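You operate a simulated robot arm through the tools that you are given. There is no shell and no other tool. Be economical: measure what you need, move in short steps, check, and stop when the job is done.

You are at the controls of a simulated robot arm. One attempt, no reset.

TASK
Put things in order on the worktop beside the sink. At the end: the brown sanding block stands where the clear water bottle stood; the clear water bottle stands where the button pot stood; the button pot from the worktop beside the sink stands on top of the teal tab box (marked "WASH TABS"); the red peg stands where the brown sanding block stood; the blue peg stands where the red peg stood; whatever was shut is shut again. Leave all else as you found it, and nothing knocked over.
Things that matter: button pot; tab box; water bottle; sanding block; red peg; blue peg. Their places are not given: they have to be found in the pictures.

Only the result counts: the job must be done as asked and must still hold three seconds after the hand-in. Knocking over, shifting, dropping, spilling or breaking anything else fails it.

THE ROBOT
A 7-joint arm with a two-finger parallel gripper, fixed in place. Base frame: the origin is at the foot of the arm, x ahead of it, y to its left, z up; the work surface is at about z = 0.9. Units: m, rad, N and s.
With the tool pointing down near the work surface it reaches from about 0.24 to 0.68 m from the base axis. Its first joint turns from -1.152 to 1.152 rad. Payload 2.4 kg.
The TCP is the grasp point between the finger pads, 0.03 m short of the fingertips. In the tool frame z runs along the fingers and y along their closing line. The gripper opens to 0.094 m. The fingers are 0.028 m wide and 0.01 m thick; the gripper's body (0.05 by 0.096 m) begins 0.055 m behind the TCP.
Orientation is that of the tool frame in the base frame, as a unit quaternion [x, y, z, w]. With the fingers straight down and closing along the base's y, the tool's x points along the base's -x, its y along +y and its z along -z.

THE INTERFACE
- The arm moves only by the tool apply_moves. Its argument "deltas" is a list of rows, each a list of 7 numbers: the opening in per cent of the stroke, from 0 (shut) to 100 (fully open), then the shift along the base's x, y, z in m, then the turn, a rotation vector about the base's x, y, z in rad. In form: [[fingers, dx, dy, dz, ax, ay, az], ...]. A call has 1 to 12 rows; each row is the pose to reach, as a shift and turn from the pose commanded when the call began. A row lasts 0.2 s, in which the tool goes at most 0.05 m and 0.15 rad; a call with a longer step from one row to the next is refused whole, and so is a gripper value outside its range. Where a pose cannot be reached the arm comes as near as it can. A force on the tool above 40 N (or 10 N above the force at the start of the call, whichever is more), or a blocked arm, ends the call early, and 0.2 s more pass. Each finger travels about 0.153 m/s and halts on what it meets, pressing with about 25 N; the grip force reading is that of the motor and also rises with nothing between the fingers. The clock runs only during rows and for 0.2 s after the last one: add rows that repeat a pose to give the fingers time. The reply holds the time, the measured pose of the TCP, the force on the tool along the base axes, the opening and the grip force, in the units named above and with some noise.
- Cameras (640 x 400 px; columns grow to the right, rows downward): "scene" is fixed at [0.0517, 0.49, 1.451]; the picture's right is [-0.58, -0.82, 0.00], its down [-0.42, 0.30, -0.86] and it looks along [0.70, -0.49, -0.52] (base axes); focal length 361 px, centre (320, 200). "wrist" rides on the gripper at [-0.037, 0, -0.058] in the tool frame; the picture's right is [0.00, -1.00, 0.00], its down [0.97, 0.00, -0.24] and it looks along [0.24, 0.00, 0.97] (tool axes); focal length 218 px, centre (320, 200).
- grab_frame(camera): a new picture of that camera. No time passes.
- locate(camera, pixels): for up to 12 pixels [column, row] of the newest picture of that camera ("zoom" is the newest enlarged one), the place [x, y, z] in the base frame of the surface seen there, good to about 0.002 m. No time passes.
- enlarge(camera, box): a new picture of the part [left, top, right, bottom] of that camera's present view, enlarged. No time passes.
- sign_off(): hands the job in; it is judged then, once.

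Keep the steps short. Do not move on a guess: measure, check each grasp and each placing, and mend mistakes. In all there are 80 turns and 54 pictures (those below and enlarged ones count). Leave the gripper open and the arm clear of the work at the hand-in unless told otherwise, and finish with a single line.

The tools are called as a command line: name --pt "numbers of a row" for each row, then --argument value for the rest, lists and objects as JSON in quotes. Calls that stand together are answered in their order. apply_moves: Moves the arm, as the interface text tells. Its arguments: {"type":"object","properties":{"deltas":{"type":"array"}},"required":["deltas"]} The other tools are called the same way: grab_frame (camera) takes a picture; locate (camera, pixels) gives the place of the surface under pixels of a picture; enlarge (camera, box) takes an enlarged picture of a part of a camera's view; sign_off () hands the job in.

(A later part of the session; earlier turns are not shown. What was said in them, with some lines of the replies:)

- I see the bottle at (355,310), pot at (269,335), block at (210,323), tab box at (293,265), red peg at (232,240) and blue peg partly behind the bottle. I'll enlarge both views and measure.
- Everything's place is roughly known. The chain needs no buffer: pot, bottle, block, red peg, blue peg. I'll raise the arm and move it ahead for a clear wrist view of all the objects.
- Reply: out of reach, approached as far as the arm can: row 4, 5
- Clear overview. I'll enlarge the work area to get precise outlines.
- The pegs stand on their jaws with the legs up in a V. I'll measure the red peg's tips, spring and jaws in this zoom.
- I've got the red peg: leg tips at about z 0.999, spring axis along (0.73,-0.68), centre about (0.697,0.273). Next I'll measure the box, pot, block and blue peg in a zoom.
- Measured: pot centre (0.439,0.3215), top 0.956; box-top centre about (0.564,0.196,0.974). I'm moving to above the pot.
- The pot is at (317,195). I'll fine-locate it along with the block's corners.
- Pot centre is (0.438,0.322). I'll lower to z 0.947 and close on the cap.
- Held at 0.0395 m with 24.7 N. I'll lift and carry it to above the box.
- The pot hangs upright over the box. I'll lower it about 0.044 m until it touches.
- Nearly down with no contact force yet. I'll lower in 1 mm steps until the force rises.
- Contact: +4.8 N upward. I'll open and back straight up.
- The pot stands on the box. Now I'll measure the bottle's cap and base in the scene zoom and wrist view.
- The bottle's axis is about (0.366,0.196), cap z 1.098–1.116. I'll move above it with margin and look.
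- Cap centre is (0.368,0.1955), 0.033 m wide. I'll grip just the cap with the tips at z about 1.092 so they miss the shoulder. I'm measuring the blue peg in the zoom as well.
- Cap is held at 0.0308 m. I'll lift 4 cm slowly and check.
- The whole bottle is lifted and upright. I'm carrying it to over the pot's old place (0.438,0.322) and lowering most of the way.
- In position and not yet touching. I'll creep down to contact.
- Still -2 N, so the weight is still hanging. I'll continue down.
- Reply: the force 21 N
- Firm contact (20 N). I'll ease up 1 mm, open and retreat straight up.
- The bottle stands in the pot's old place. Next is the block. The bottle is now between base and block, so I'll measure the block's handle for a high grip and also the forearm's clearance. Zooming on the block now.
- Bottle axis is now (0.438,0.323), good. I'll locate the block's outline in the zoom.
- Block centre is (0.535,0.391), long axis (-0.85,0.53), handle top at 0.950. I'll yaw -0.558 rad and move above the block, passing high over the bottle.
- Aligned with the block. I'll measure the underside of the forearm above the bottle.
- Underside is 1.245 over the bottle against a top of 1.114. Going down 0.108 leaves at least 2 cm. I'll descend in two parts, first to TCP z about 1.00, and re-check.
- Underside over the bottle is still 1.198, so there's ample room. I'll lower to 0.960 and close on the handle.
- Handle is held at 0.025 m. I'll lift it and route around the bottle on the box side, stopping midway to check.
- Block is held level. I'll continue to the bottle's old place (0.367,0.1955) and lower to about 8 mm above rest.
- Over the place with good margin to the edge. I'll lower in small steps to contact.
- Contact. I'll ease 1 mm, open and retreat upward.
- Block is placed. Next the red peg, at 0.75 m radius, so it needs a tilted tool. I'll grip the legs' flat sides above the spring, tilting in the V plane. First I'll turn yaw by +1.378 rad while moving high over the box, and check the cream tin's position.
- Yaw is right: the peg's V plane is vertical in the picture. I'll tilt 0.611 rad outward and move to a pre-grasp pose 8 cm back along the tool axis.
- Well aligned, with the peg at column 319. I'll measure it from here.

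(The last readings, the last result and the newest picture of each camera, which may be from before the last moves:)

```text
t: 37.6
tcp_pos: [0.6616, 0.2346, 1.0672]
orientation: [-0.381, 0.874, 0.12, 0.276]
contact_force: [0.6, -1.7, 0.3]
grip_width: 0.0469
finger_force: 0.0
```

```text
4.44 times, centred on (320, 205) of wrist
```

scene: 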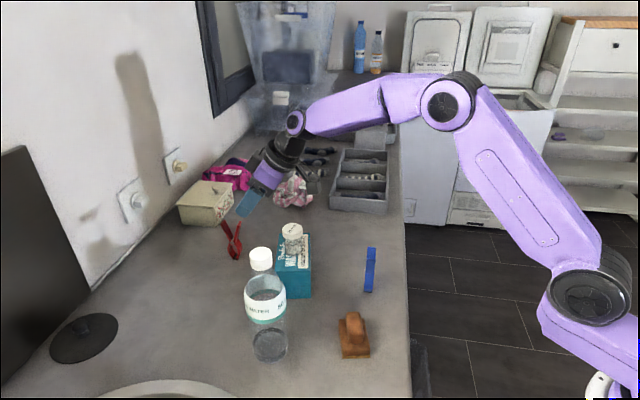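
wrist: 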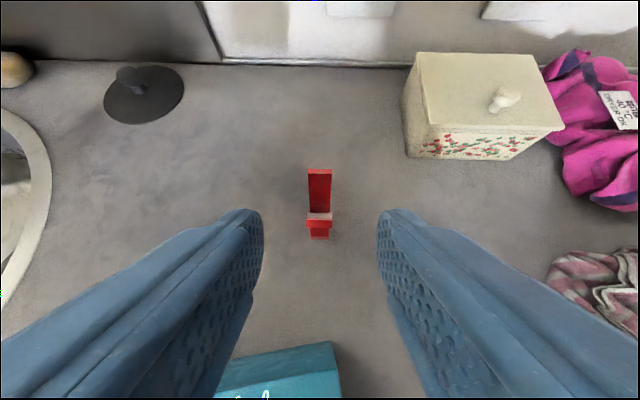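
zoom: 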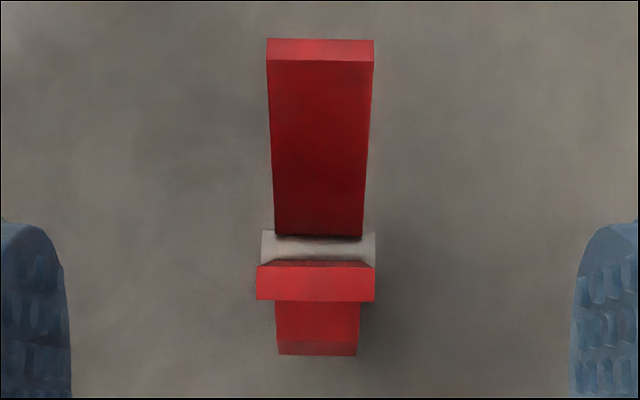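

Rod centre is (0.6977,0.272), consistent. I'll advance along the tool axis to the grasp point (0.6936,0.2676,0.992) without closing yet and check.

apply_moves --pt "50 0.011 0.011 -0.025 0 0 0" --pt "50 0.022 0.022 -0.05 0 0 0" --pt "50 0.029 0.03 -0.068 0 0 0" --pt "50 0.032 0.033 -0.0752 0 0 0" --pt "50 0.032 0.033 -0.0752 0 0 0"

enlarge --camera "wrist" --box '[220, 150, 420, 350]'

enlarge --camera "scene" --box '[190, 180, 310, 280]'

```text
t: 38.8
tcp_pos: [0.6957, 0.2697, 0.9947]
orientation: [-0.379, 0.874, 0.119, 0.28]
contact_force: [3.2, -2.4, 28.4]
grip_width: 0.0465
finger_force: 0.1
```

```text
2.00 times, centred on (320, 250) of wrist
```

zoom: 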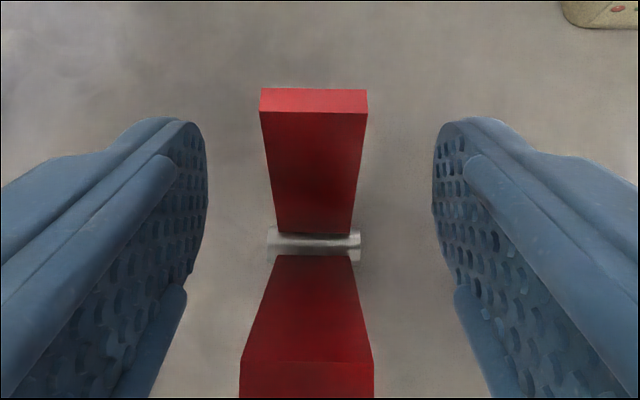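

```text
4.00 times, centred on (250, 230) of scene
```

zoom: 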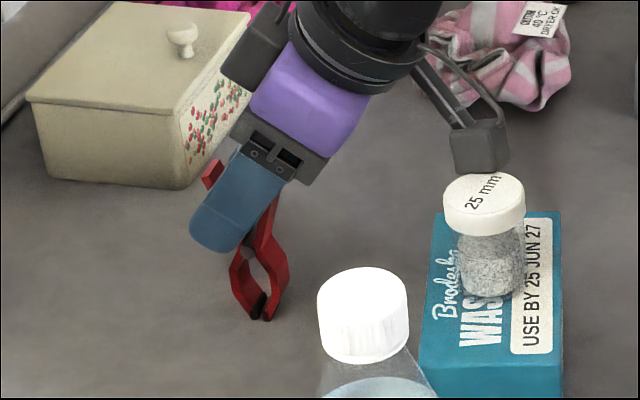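

The force reads +28 N in z, so something is touching, perhaps the grey bracket on the wrist near the pot's cap at zoom (480,150). I'll back out along the axis and measure.

apply_moves --pt "50 -0.004 -0.004 0.01 0 0 0" --pt "50 -0.012 -0.012 0.028 0 0 0" --pt "50 -0.012 -0.012 0.028 0 0 0"

enlarge --camera "scene" --box '[190, 170, 350, 310]'

```text
t: 39.6
tcp_pos: [0.683, 0.2565, 1.0203]
orientation: [-0.38, 0.875, 0.12, 0.275]
contact_force: [0.1, 0.1, 0.1]
grip_width: 0.047
finger_force: 0.1
```

```text
2.86 times, centred on (270, 240) of scene
```

zoom: 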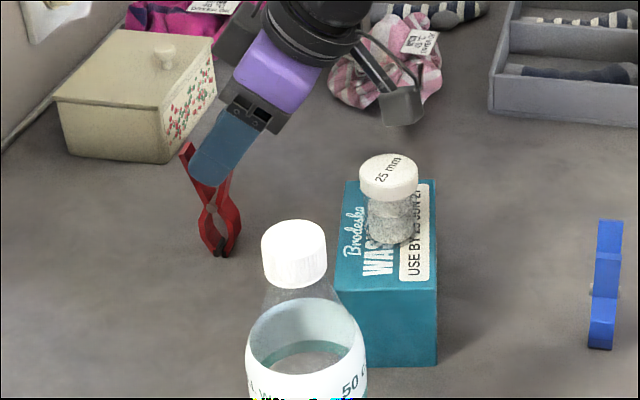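

locate --camera "zoom" --pixels '[[385, 118], [420, 118], [400, 105], [390, 90], [415, 95], [360, 60], [388, 165], [365, 185], [415, 185], [388, 235], [345, 280], [435, 280]]'

```text
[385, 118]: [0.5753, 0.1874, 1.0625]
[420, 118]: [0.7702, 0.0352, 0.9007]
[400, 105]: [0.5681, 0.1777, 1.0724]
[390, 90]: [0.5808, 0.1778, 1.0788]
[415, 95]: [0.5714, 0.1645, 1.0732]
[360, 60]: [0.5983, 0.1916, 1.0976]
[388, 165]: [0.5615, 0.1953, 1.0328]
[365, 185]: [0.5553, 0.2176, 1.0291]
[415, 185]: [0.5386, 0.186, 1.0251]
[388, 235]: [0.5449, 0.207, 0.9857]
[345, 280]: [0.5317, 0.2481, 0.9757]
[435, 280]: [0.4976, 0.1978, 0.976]
```

Confirmed: the bracket hangs at tool x about +0.08, z about -0.105 and was resting on the pot's cap. The pot still stands in place. Reducing the tilt to 25° lifts the bracket about 2 cm clear of the pot and should stay in reach. I'll reduce tilt here, then approach.

apply_moves --pt "50 0 0 0 -0.064 0.0595 0" --pt "50 0 0 0 -0.128 0.119 0" --pt "50 0.006 0.006 -0.012 -0.128 0.119 0" --pt "50 0.0115 0.0115 -0.026 -0.128 0.119 0" --pt "50 0.0122 0.0122 -0.0298 -0.128 0.119 0" --pt "50 0.0122 0.0122 -0.0298 -0.128 0.119 0"

enlarge --camera "scene" --box '[190, 170, 350, 310]'

```text
t: 41.0
tcp_pos: [0.6947, 0.2701, 0.9895]
orientation: [-0.389, 0.895, 0.086, 0.198]
contact_force: [0.6, 0.0, 0.1]
grip_width: 0.0469
finger_force: 0.1
```

```text
2.86 times, centred on (270, 240) of scene
```

zoom: 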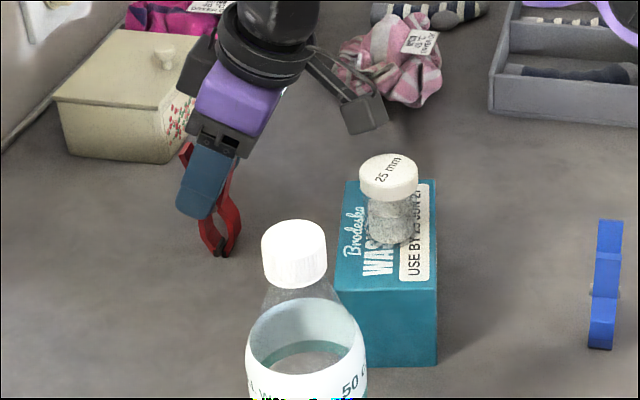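

No contact force, and the bracket is clear of the pot. I'll close on the peg.

apply_moves --pt "30 0 0 0 0 0 0" --pt "5 0 0 0 0 0 0" --pt "5 0 0 0 0 0 0" --pt "5 0 0 0 0 0 0"

enlarge --camera "wrist" --box '[220, 120, 420, 320]'

```text
t: 42.0
tcp_pos: [0.6942, 0.27, 0.9891]
orientation: [-0.389, 0.895, 0.086, 0.199]
contact_force: [0.6, 0.0, 0.0]
grip_width: 0.0199
finger_force: 16.2
```

```text
2.00 times, centred on (320, 220) of wrist
```

zoom: 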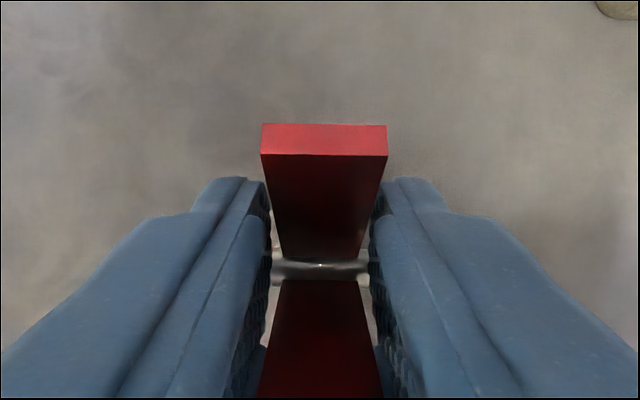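

The width of 0.0199 m equals the spring's rod, so the grip is on the rod ends. I'd rather hold the flat legs. I'll open, back 8 mm along the axis and close again.

apply_moves --pt "40 0 0 0 0 0 0" --pt "40 0 0 0 0 0 0" --pt "40 -0.0023 -0.0025 0.0072 0 0 0" --pt "40 -0.0023 -0.0025 0.0072 0 0 0" --pt "5 -0.0023 -0.0025 0.0072 0 0 0" --pt "5 -0.0023 -0.0025 0.0072 0 0 0" --pt "5 -0.0023 -0.0025 0.0072 0 0 0" --pt "5 -0.0023 -0.0025 0.0072 0 0 0"

enlarge --camera "scene" --box '[190, 170, 350, 310]'

```text
t: 43.8
tcp_pos: [0.6925, 0.2666, 0.9951]
orientation: [-0.39, 0.895, 0.087, 0.198]
contact_force: [-1.1, -0.1, 0.8]
grip_width: 0.0201
finger_force: 16.1
```

```text
2.86 times, centred on (270, 240) of scene
```

zoom: 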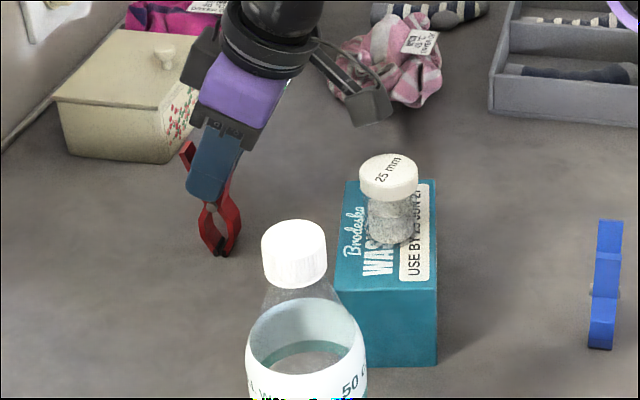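

Same width with the fingers above the spring, so the peg holds evenly at 0.020 m. I'll lift along the tool axis and check.

apply_moves --pt "2 0 0 0.005 0 0 0" --pt "2 -0.002 -0.002 0.015 0 0 0" --pt "2 -0.01 -0.01 0.04 0 0 0" --pt "2 -0.02 -0.015 0.06 0 0 0" --pt "2 -0.02 -0.015 0.06 0 0 0"

enlarge --camera "scene" --box '[190, 150, 350, 290]'

```text
t: 45.0
tcp_pos: [0.6725, 0.2515, 1.0561]
orientation: [-0.389, 0.896, 0.086, 0.198]
contact_force: [-0.3, -0.5, 0.5]
grip_width: 0.0201
finger_force: 16.2
```

```text
2.86 times, centred on (270, 220) of scene
```

zoom: 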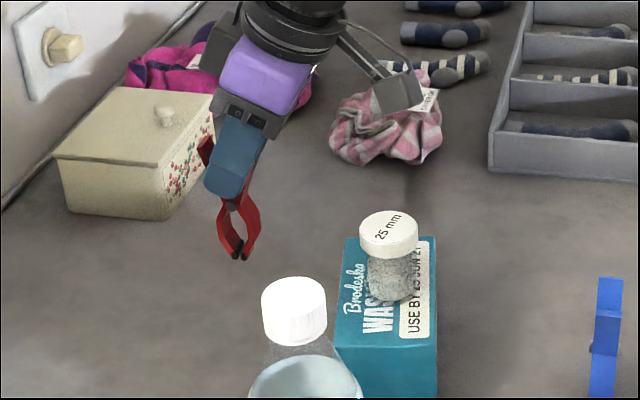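

The peg is lifted and hanging upright. I'm carrying it to over the block's old place (0.5358,0.3918), yawing +0.75 rad so the tilt points to +y and the wrist stays off the bottle.

apply_moves --pt "2 -0.018 0.012 0.01 0 0 0.1" --pt "2 -0.038 0.03 0.01 0 0 0.22" --pt "2 -0.058 0.05 0.01 0 0 0.33" --pt "2 -0.078 0.072 0.01 0 0 0.44" --pt "2 -0.098 0.094 0.01 0 0 0.55" --pt "2 -0.118 0.116 0.01 0 0 0.65" --pt "2 -0.1361 0.1331 0 0 0 0.75" --pt "2 -0.1361 0.1331 -0.01 0 0 0.75" --pt "2 -0.1361 0.1331 -0.01 0 0 0.75"

enlarge --camera "scene" --box '[110, 130, 350, 380]'

```text
t: 47.0
tcp_pos: [0.5359, 0.3871, 1.0476]
orientation: [-0.69, 0.691, 0.153, 0.153]
contact_force: [0.0, 0.0, -0.6]
grip_width: 0.0202
finger_force: 16.1
```

```text
1.60 times, centred on (230, 255) of scene
```

zoom: 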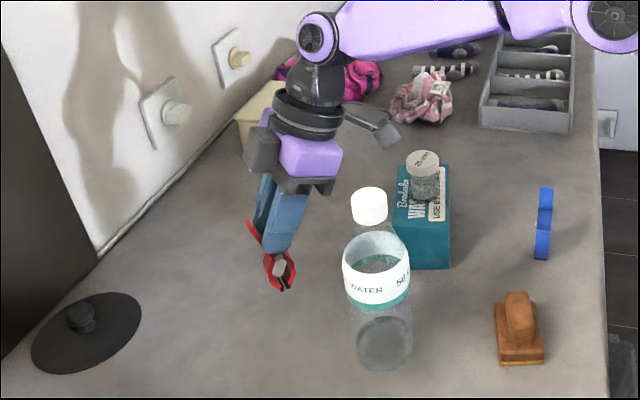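

Clear of everything. I'll measure where the peg's jaws hang.

locate --camera "zoom" --pixels '[[281, 288], [288, 286], [278, 268], [253, 232], [292, 272], [268, 272], [398, 140], [369, 195]]'

```text
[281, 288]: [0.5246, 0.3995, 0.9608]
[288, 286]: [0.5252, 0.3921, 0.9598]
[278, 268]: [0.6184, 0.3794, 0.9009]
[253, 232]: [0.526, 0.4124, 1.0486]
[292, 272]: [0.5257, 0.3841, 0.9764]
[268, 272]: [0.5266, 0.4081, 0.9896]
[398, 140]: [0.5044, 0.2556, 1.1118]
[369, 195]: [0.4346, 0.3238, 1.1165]
```

Peg axis is about (0.534,0.396), vertical. I'll correct by (+0.001,-0.004) and lower to just above the surface.

apply_moves --pt "2 0.001 -0.004 -0.015 0 0 0" --pt "2 0.001 -0.004 -0.035 0 0 0" --pt "2 0.001 -0.004 -0.045 0 0 0" --pt "2 0.001 -0.004 -0.047 0 0 0" --pt "2 0.001 -0.004 -0.047 0 0 0"

```text
t: 48.2
tcp_pos: [0.5372, 0.3813, 0.9993]
orientation: [-0.69, 0.691, 0.154, 0.153]
contact_force: [0.2, 0.5, 0.2]
grip_width: 0.0202
finger_force: 15.4
```

apply_moves --pt "2 0 0 -0.001 0 0 0" --pt "2 0 0 -0.002 0 0 0" --pt "2 0 0 -0.003 0 0 0" --pt "2 0 0 -0.003 0 0 0"

enlarge --camera "scene" --box '[160, 230, 280, 350]'

```text
t: 49.2
tcp_pos: [0.5366, 0.3809, 0.9962]
orientation: [0.691, -0.69, -0.153, -0.152]
contact_force: [0.4, 0.6, 0.0]
grip_width: 0.0203
finger_force: 15.7
```

```text
3.33 times, centred on (220, 290) of scene
```

zoom: 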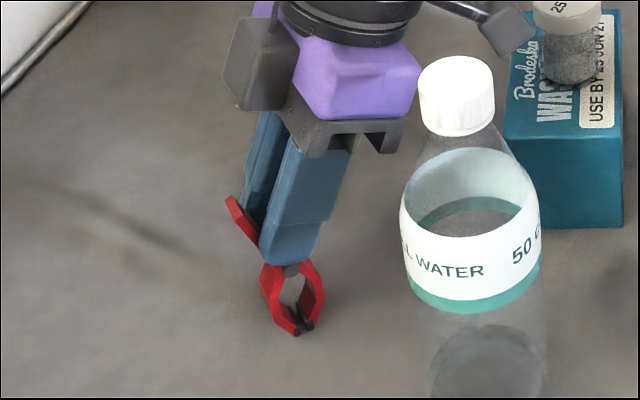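

No contact yet. I'll creep further.

apply_moves --pt "2 0 0 -0.001 0 0 0" --pt "2 0 0 -0.002 0 0 0" --pt "2 0 0 -0.002 0 0 0"

```text
t: 50.0
tcp_pos: [0.536, 0.3815, 0.9948]
orientation: [0.69, -0.69, -0.154, -0.154]
contact_force: [-0.8, -0.3, 3.2]
grip_width: 0.0199
finger_force: 16.1
```

Touching (+3.2 N). One more millimetre to seat it, then read.

apply_moves --pt "2 0 0 -0.0008 0 0 0" --pt "2 0 0 -0.0008 0 0 0"

```text
t: 50.6
tcp_pos: [0.5378, 0.3817, 0.9946]
orientation: [0.69, -0.69, -0.153, -0.154]
contact_force: [-0.6, -1.3, 9.5]
grip_width: 0.0199
finger_force: 15.7
```

Seated. I'll open and retreat straight back along the tool axis.

apply_moves --pt "15 0 0 0.0005 0 0 0" --pt "30 0 0 0.0005 0 0 0" --pt "45 0 0 0.0005 0 0 0" --pt "45 0 0 0.0005 0 0 0" --pt "45 0 -0.008 0.018 0 0 0" --pt "45 0 -0.021 0.045 0 0 0" --pt "45 0 -0.038 0.082 0 0 0" --pt "45 0 -0.055 0.118 0 0 0" --pt "45 0 -0.055 0.118 0 0 0"

enlarge --camera "scene" --box '[160, 210, 400, 380]'

```text
t: 52.6
tcp_pos: [0.5397, 0.3263, 1.112]
orientation: [-0.69, 0.691, 0.152, 0.153]
contact_force: [-0.1, -0.3, -0.1]
grip_width: 0.0426
finger_force: 0.1
```

```text
2.35 times, centred on (280, 295) of scene
```

zoom: 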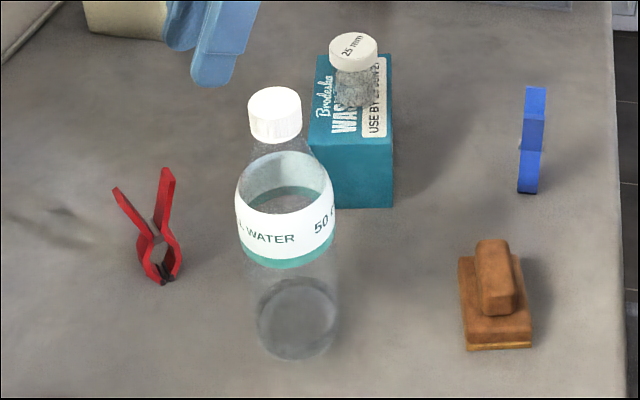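

The red peg stands freed. I'll measure it for position and lean.

locate --camera "zoom" --pixels '[[118, 190], [167, 173], [155, 242], [163, 281], [172, 276], [150, 262], [180, 258], [274, 105], [255, 110], [299, 110], [520, 85], [355, 45]]'

```text
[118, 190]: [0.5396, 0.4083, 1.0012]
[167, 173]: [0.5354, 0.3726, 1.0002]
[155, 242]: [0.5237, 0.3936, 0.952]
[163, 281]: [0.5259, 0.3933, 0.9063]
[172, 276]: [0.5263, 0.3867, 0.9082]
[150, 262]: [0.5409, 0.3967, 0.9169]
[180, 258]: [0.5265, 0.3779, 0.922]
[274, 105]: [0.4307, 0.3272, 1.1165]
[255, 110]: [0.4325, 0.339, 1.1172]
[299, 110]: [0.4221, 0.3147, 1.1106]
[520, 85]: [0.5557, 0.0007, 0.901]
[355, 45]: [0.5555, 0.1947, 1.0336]
```

Red peg is upright at (0.534,0.391). Next the blue peg: centre (0.443,0.091), V direction about -45°. I'll rise and turn the tool by -2.356 rad in two parts while moving over there.

apply_moves --pt "50 0 -0.01 0.03 0 0 -0.14" --pt "50 -0.005 -0.02 0.06 0 0 -0.28" --pt "50 -0.01 -0.035 0.07 0 0 -0.425" --pt "50 -0.018 -0.05 0.07 0 0 -0.57" --pt "50 -0.027 -0.065 0.07 0 0 -0.715" --pt "50 -0.036 -0.08 0.07 0 0 -0.86" --pt "50 -0.045 -0.095 0.07 0 0 -1.005" --pt "50 -0.055 -0.11 0.07 0 0 -1.15" --pt "50 -0.065 -0.12 0.07 0 0 -1.295" --pt "50 -0.075 -0.13 0.07 0 0 -1.44" --pt "50 -0.082 -0.14 0.07 0 0 -1.585" --pt "50 -0.09 -0.146 0.07 0 0 -1.73"

```text
t: 55.2
tcp_pos: [0.4475, 0.1806, 1.1788]
orientation: [0.078, 0.973, -0.017, 0.216]
contact_force: [0.1, -0.7, -0.3]
grip_width: 0.047
finger_force: 0.2
```

apply_moves --pt "50 -0.008 -0.012 0 0 0 -0.13" --pt "50 -0.016 -0.025 0 0 0 -0.26" --pt "50 -0.025 -0.04 -0.02 0 0 -0.39" --pt "50 -0.03 -0.05 -0.04 0 0 -0.52" --pt "50 -0.0345 -0.06 -0.07 0 0 -0.626" --pt "50 -0.0345 -0.06 -0.1 0 0 -0.626" --pt "50 -0.0345 -0.06 -0.109 0 0 -0.626" --pt "50 -0.0345 -0.06 -0.109 0 0 -0.626"

enlarge --camera "wrist" --box '[220, 130, 420, 290]'

```text
t: 57.0
tcp_pos: [0.4131, 0.1197, 1.0705]
orientation: [0.374, 0.901, -0.083, 0.201]
contact_force: [-0.4, 0.1, -0.7]
grip_width: 0.0469
finger_force: 0.1
```

```text
2.50 times, centred on (320, 210) of wrist
```

zoom: 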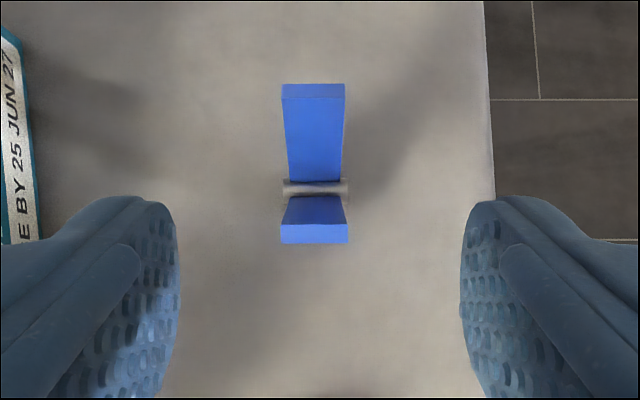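

Nicely aligned (yaw matches). I'll locate the rod and tips exactly.

locate --camera "zoom" --pixels '[[283, 91], [344, 91], [314, 91], [285, 187], [345, 187], [314, 190], [283, 234], [347, 234], [314, 234]]'

```text
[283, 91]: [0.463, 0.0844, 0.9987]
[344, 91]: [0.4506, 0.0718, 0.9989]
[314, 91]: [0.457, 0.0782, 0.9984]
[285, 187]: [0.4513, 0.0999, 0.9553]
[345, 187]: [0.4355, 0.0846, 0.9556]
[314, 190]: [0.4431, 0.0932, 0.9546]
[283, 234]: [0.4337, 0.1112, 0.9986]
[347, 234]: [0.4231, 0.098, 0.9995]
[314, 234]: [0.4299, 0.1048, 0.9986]
```

Blue peg centre is (0.4433,0.0917). I'll advance to the same relative grasp as the red peg and close.

apply_moves --pt "50 0.009 -0.007 -0.025 0 0 0" --pt "50 0.017 -0.015 -0.05 0 0 0" --pt "50 0.0235 -0.0215 -0.071 0 0 0" --pt "50 0.0246 -0.0224 -0.0745 0 0 0" --pt "50 0.0246 -0.0224 -0.0745 0 0 0" --pt "25 0.0246 -0.0224 -0.0745 0 0 0" --pt "5 0.0246 -0.0224 -0.0745 0 0 0" --pt "5 0.0246 -0.0224 -0.0745 0 0 0" --pt "5 0.0246 -0.0224 -0.0745 0 0 0"

```text
t: 59.0
tcp_pos: [0.4369, 0.098, 0.9985]
orientation: [0.374, 0.902, -0.082, 0.201]
contact_force: [0.1, 0.2, -0.3]
grip_width: 0.02
finger_force: 15.9
```

Gripped at 0.020 m. I'll lift, turn and carry it high over the box toward the red peg's old place.

apply_moves --pt "2 0 0 0.015 0 0 0" --pt "2 0 0 0.06 0 0 0" --pt "2 0 0 0.1 0 0 0.13" --pt "2 0.005 0.005 0.14 0 0 0.27" --pt "2 0.02 0.015 0.17 0 0 0.41" --pt "2 0.04 0.025 0.17 0 0 0.55" --pt "2 0.06 0.037 0.17 0 0 0.69" --pt "2 0.08 0.05 0.17 0 0 0.83" --pt "2 0.1 0.06 0.17 0 0 0.97" --pt "2 0.12 0.07 0.17 0 0 1.11" --pt "2 0.14 0.082 0.17 0 0 1.25" --pt "2 0.16 0.095 0.17 0 0 1.39"

enlarge --camera "scene" --box '[160, 100, 420, 380]'

```text
t: 61.6
tcp_pos: [0.597, 0.1919, 1.1677]
orientation: [-0.291, 0.932, 0.064, 0.207]
contact_force: [-0.7, 0.5, 0.3]
grip_width: 0.02
finger_force: 16.2
```

```text
1.43 times, centred on (290, 240) of scene
```

zoom: 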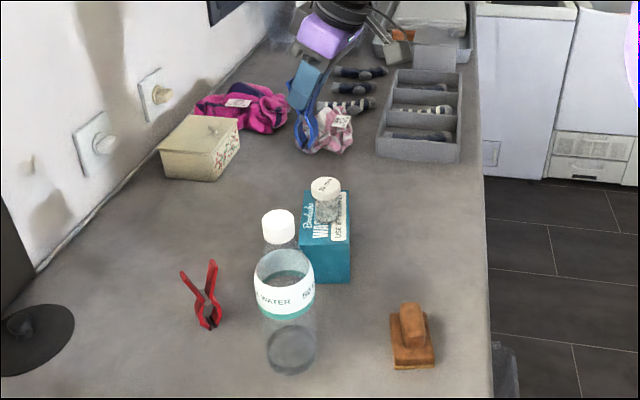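

Peg is held upright. I'm finishing the turn and moving to 5 cm above the red peg's old place.

apply_moves --pt "2 0.02 0.015 0 0 0 0.1" --pt "2 0.045 0.033 -0.02 0 0 0.215" --pt "2 0.07 0.054 -0.05 0 0 0.215" --pt "2 0.09 0.07 -0.085 0 0 0.215" --pt "2 0.0945 0.0739 -0.12 0 0 0.215" --pt "2 0.0945 0.0739 -0.12 0 0 0.215"

enlarge --camera "scene" --box '[180, 140, 340, 290]'

```text
t: 63.0
tcp_pos: [0.6895, 0.2689, 1.0476]
orientation: [-0.389, 0.896, 0.086, 0.198]
contact_force: [0.2, -0.3, -0.6]
grip_width: 0.0202
finger_force: 16.2
```

```text
2.67 times, centred on (260, 215) of scene
```

zoom: 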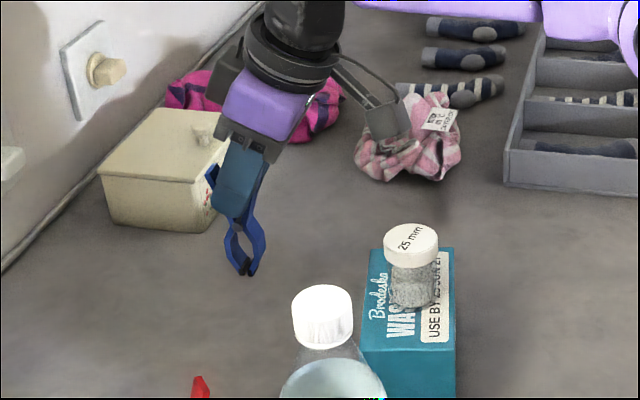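

locate --camera "zoom" --pixels '[[242, 272], [251, 271], [228, 245], [262, 240], [246, 268], [260, 200]]'

```text
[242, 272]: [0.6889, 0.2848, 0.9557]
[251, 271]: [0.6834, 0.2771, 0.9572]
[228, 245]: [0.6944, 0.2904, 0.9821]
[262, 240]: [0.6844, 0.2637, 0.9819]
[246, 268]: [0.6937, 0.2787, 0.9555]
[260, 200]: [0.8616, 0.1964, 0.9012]
```

Peg axis is about (0.694,0.274) against a target of (0.6977,0.272). I'll correct by (+0.003,-0.002) and lower.

apply_moves --pt "2 0.003 -0.002 -0.015 0 0 0" --pt "2 0.003 -0.002 -0.035 0 0 0" --pt "2 0.003 -0.002 -0.044 0 0 0" --pt "2 0.003 -0.002 -0.048 0 0 0" --pt "2 0.003 -0.002 -0.05 0 0 0" --pt "2 0.003 -0.002 -0.05 0 0 0"

```text
t: 64.4
tcp_pos: [0.694, 0.2644, 0.9977]
orientation: [-0.389, 0.895, 0.086, 0.199]
contact_force: [0.0, -0.6, 0.0]
grip_width: 0.02
finger_force: 16.4
```

apply_moves --pt "2 0 0 -0.001 0 0 0" --pt "2 0 0 -0.002 0 0 0" --pt "2 0 0 -0.002 0 0 0"

```text
t: 65.2
tcp_pos: [0.6953, 0.2642, 0.9977]
orientation: [-0.388, 0.896, 0.086, 0.2]
contact_force: [-3.4, -2.2, 10.3]
grip_width: 0.0198
finger_force: 16.2
```

Contact at the expected height (10 N). I'll open and back out along the tool axis.

apply_moves --pt "15 0 0 0.0007 0 0 0" --pt "30 0 0 0.0007 0 0 0" --pt "45 0 0 0.0007 0 0 0" --pt "45 0 0 0.0007 0 0 0" --pt "45 -0.006 -0.006 0.018 0 0 0" --pt "45 -0.015 -0.016 0.047 0 0 0" --pt "45 -0.028 -0.03 0.086 0 0 0" --pt "45 -0.045 -0.045 0.12 0 0 0" --pt "45 -0.075 -0.055 0.15 0 0 0" --pt "45 -0.105 -0.065 0.17 0 0 0" --pt "45 -0.13 -0.07 0.19 0 0 0" --pt "45 -0.13 -0.07 0.19 0 0 0"

grab_frame --camera "scene"

enlarge --camera "scene" --box '[170, 190, 400, 370]'

```text
t: 67.8
tcp_pos: [0.5626, 0.1986, 1.1869]
orientation: [-0.388, 0.896, 0.086, 0.199]
contact_force: [0.3, 0.5, -0.4]
grip_width: 0.0423
finger_force: 0.2
```

```text
7 pictures are left
```

scene: 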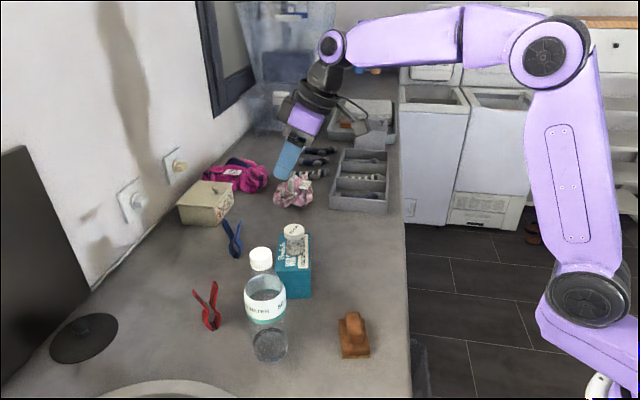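

```text
2.22 times, centred on (285, 280) of scene
```

zoom: 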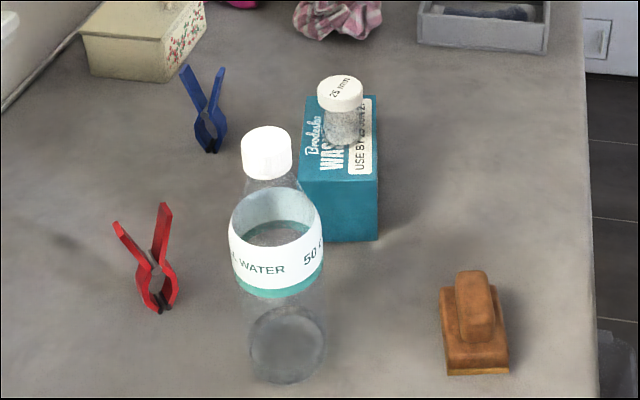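

Everything stands. Final measurement of the blue peg, block, pot and box corners.

locate --camera "zoom" --pixels '[[186, 69], [219, 71], [205, 112], [208, 150], [216, 147], [340, 82], [303, 178], [376, 176], [378, 100], [475, 275], [448, 366], [507, 366]]'

grab_frame --camera "wrist"

```text
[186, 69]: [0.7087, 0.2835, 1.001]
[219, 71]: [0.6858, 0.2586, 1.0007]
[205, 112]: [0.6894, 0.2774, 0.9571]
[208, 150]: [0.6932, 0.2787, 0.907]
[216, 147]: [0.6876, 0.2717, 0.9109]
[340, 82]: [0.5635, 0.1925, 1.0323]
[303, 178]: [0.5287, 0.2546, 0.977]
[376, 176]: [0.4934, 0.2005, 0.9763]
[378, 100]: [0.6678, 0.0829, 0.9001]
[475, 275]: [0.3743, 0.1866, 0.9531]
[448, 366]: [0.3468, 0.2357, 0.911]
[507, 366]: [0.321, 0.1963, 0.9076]
```

```text
5 pictures are left
```

wrist: 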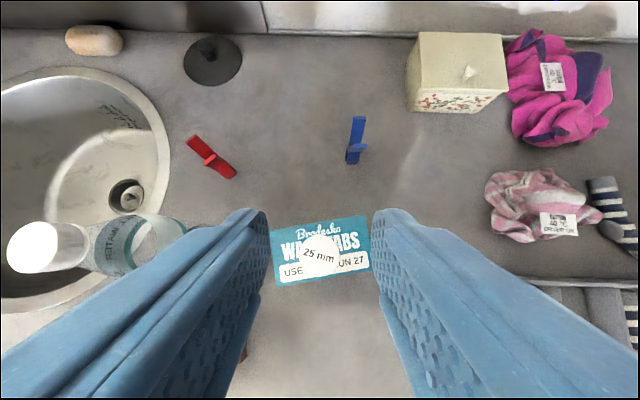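

Blue peg is at (0.697,0.271), and the box and pot are in place. I'll open the gripper fully and rise a little.

apply_moves --pt "70 -0.01 0 0.02 0 0 0" --pt "100 -0.02 0 0.04 0 0 0" --pt "100 -0.02 0 0.04 0 0 0" --pt "100 -0.02 0 0.04 0 0 0"

grab_frame --camera "scene"

```text
t: 68.8
tcp_pos: [0.5432, 0.1945, 1.2268]
orientation: [-0.389, 0.895, 0.087, 0.198]
contact_force: [0.4, -0.1, -0.5]
grip_width: 0.094
finger_force: 0.0
```

```text
4 pictures are left
```

scene: 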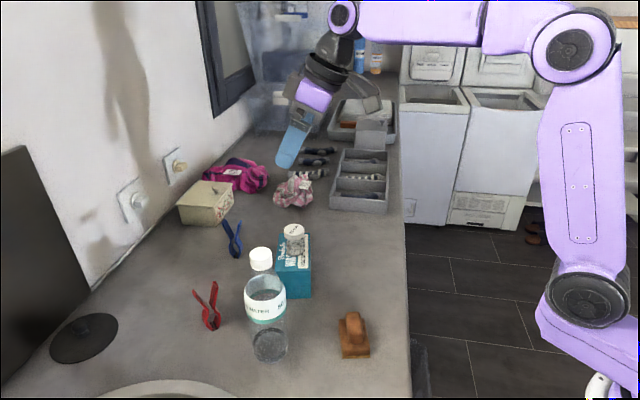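

All is standing, the gripper is open and the arm is clear, so I'm handing in.

sign_off

```text
The job is handed in.
```

Handed in: the pot stands on the tab box, and the bottle, block, red peg and blue peg each stand within about 6 mm of their assigned places; the wrist bracket pressed on the pot's cap once, but neither pot nor box visibly moved, and nothing was knocked over.
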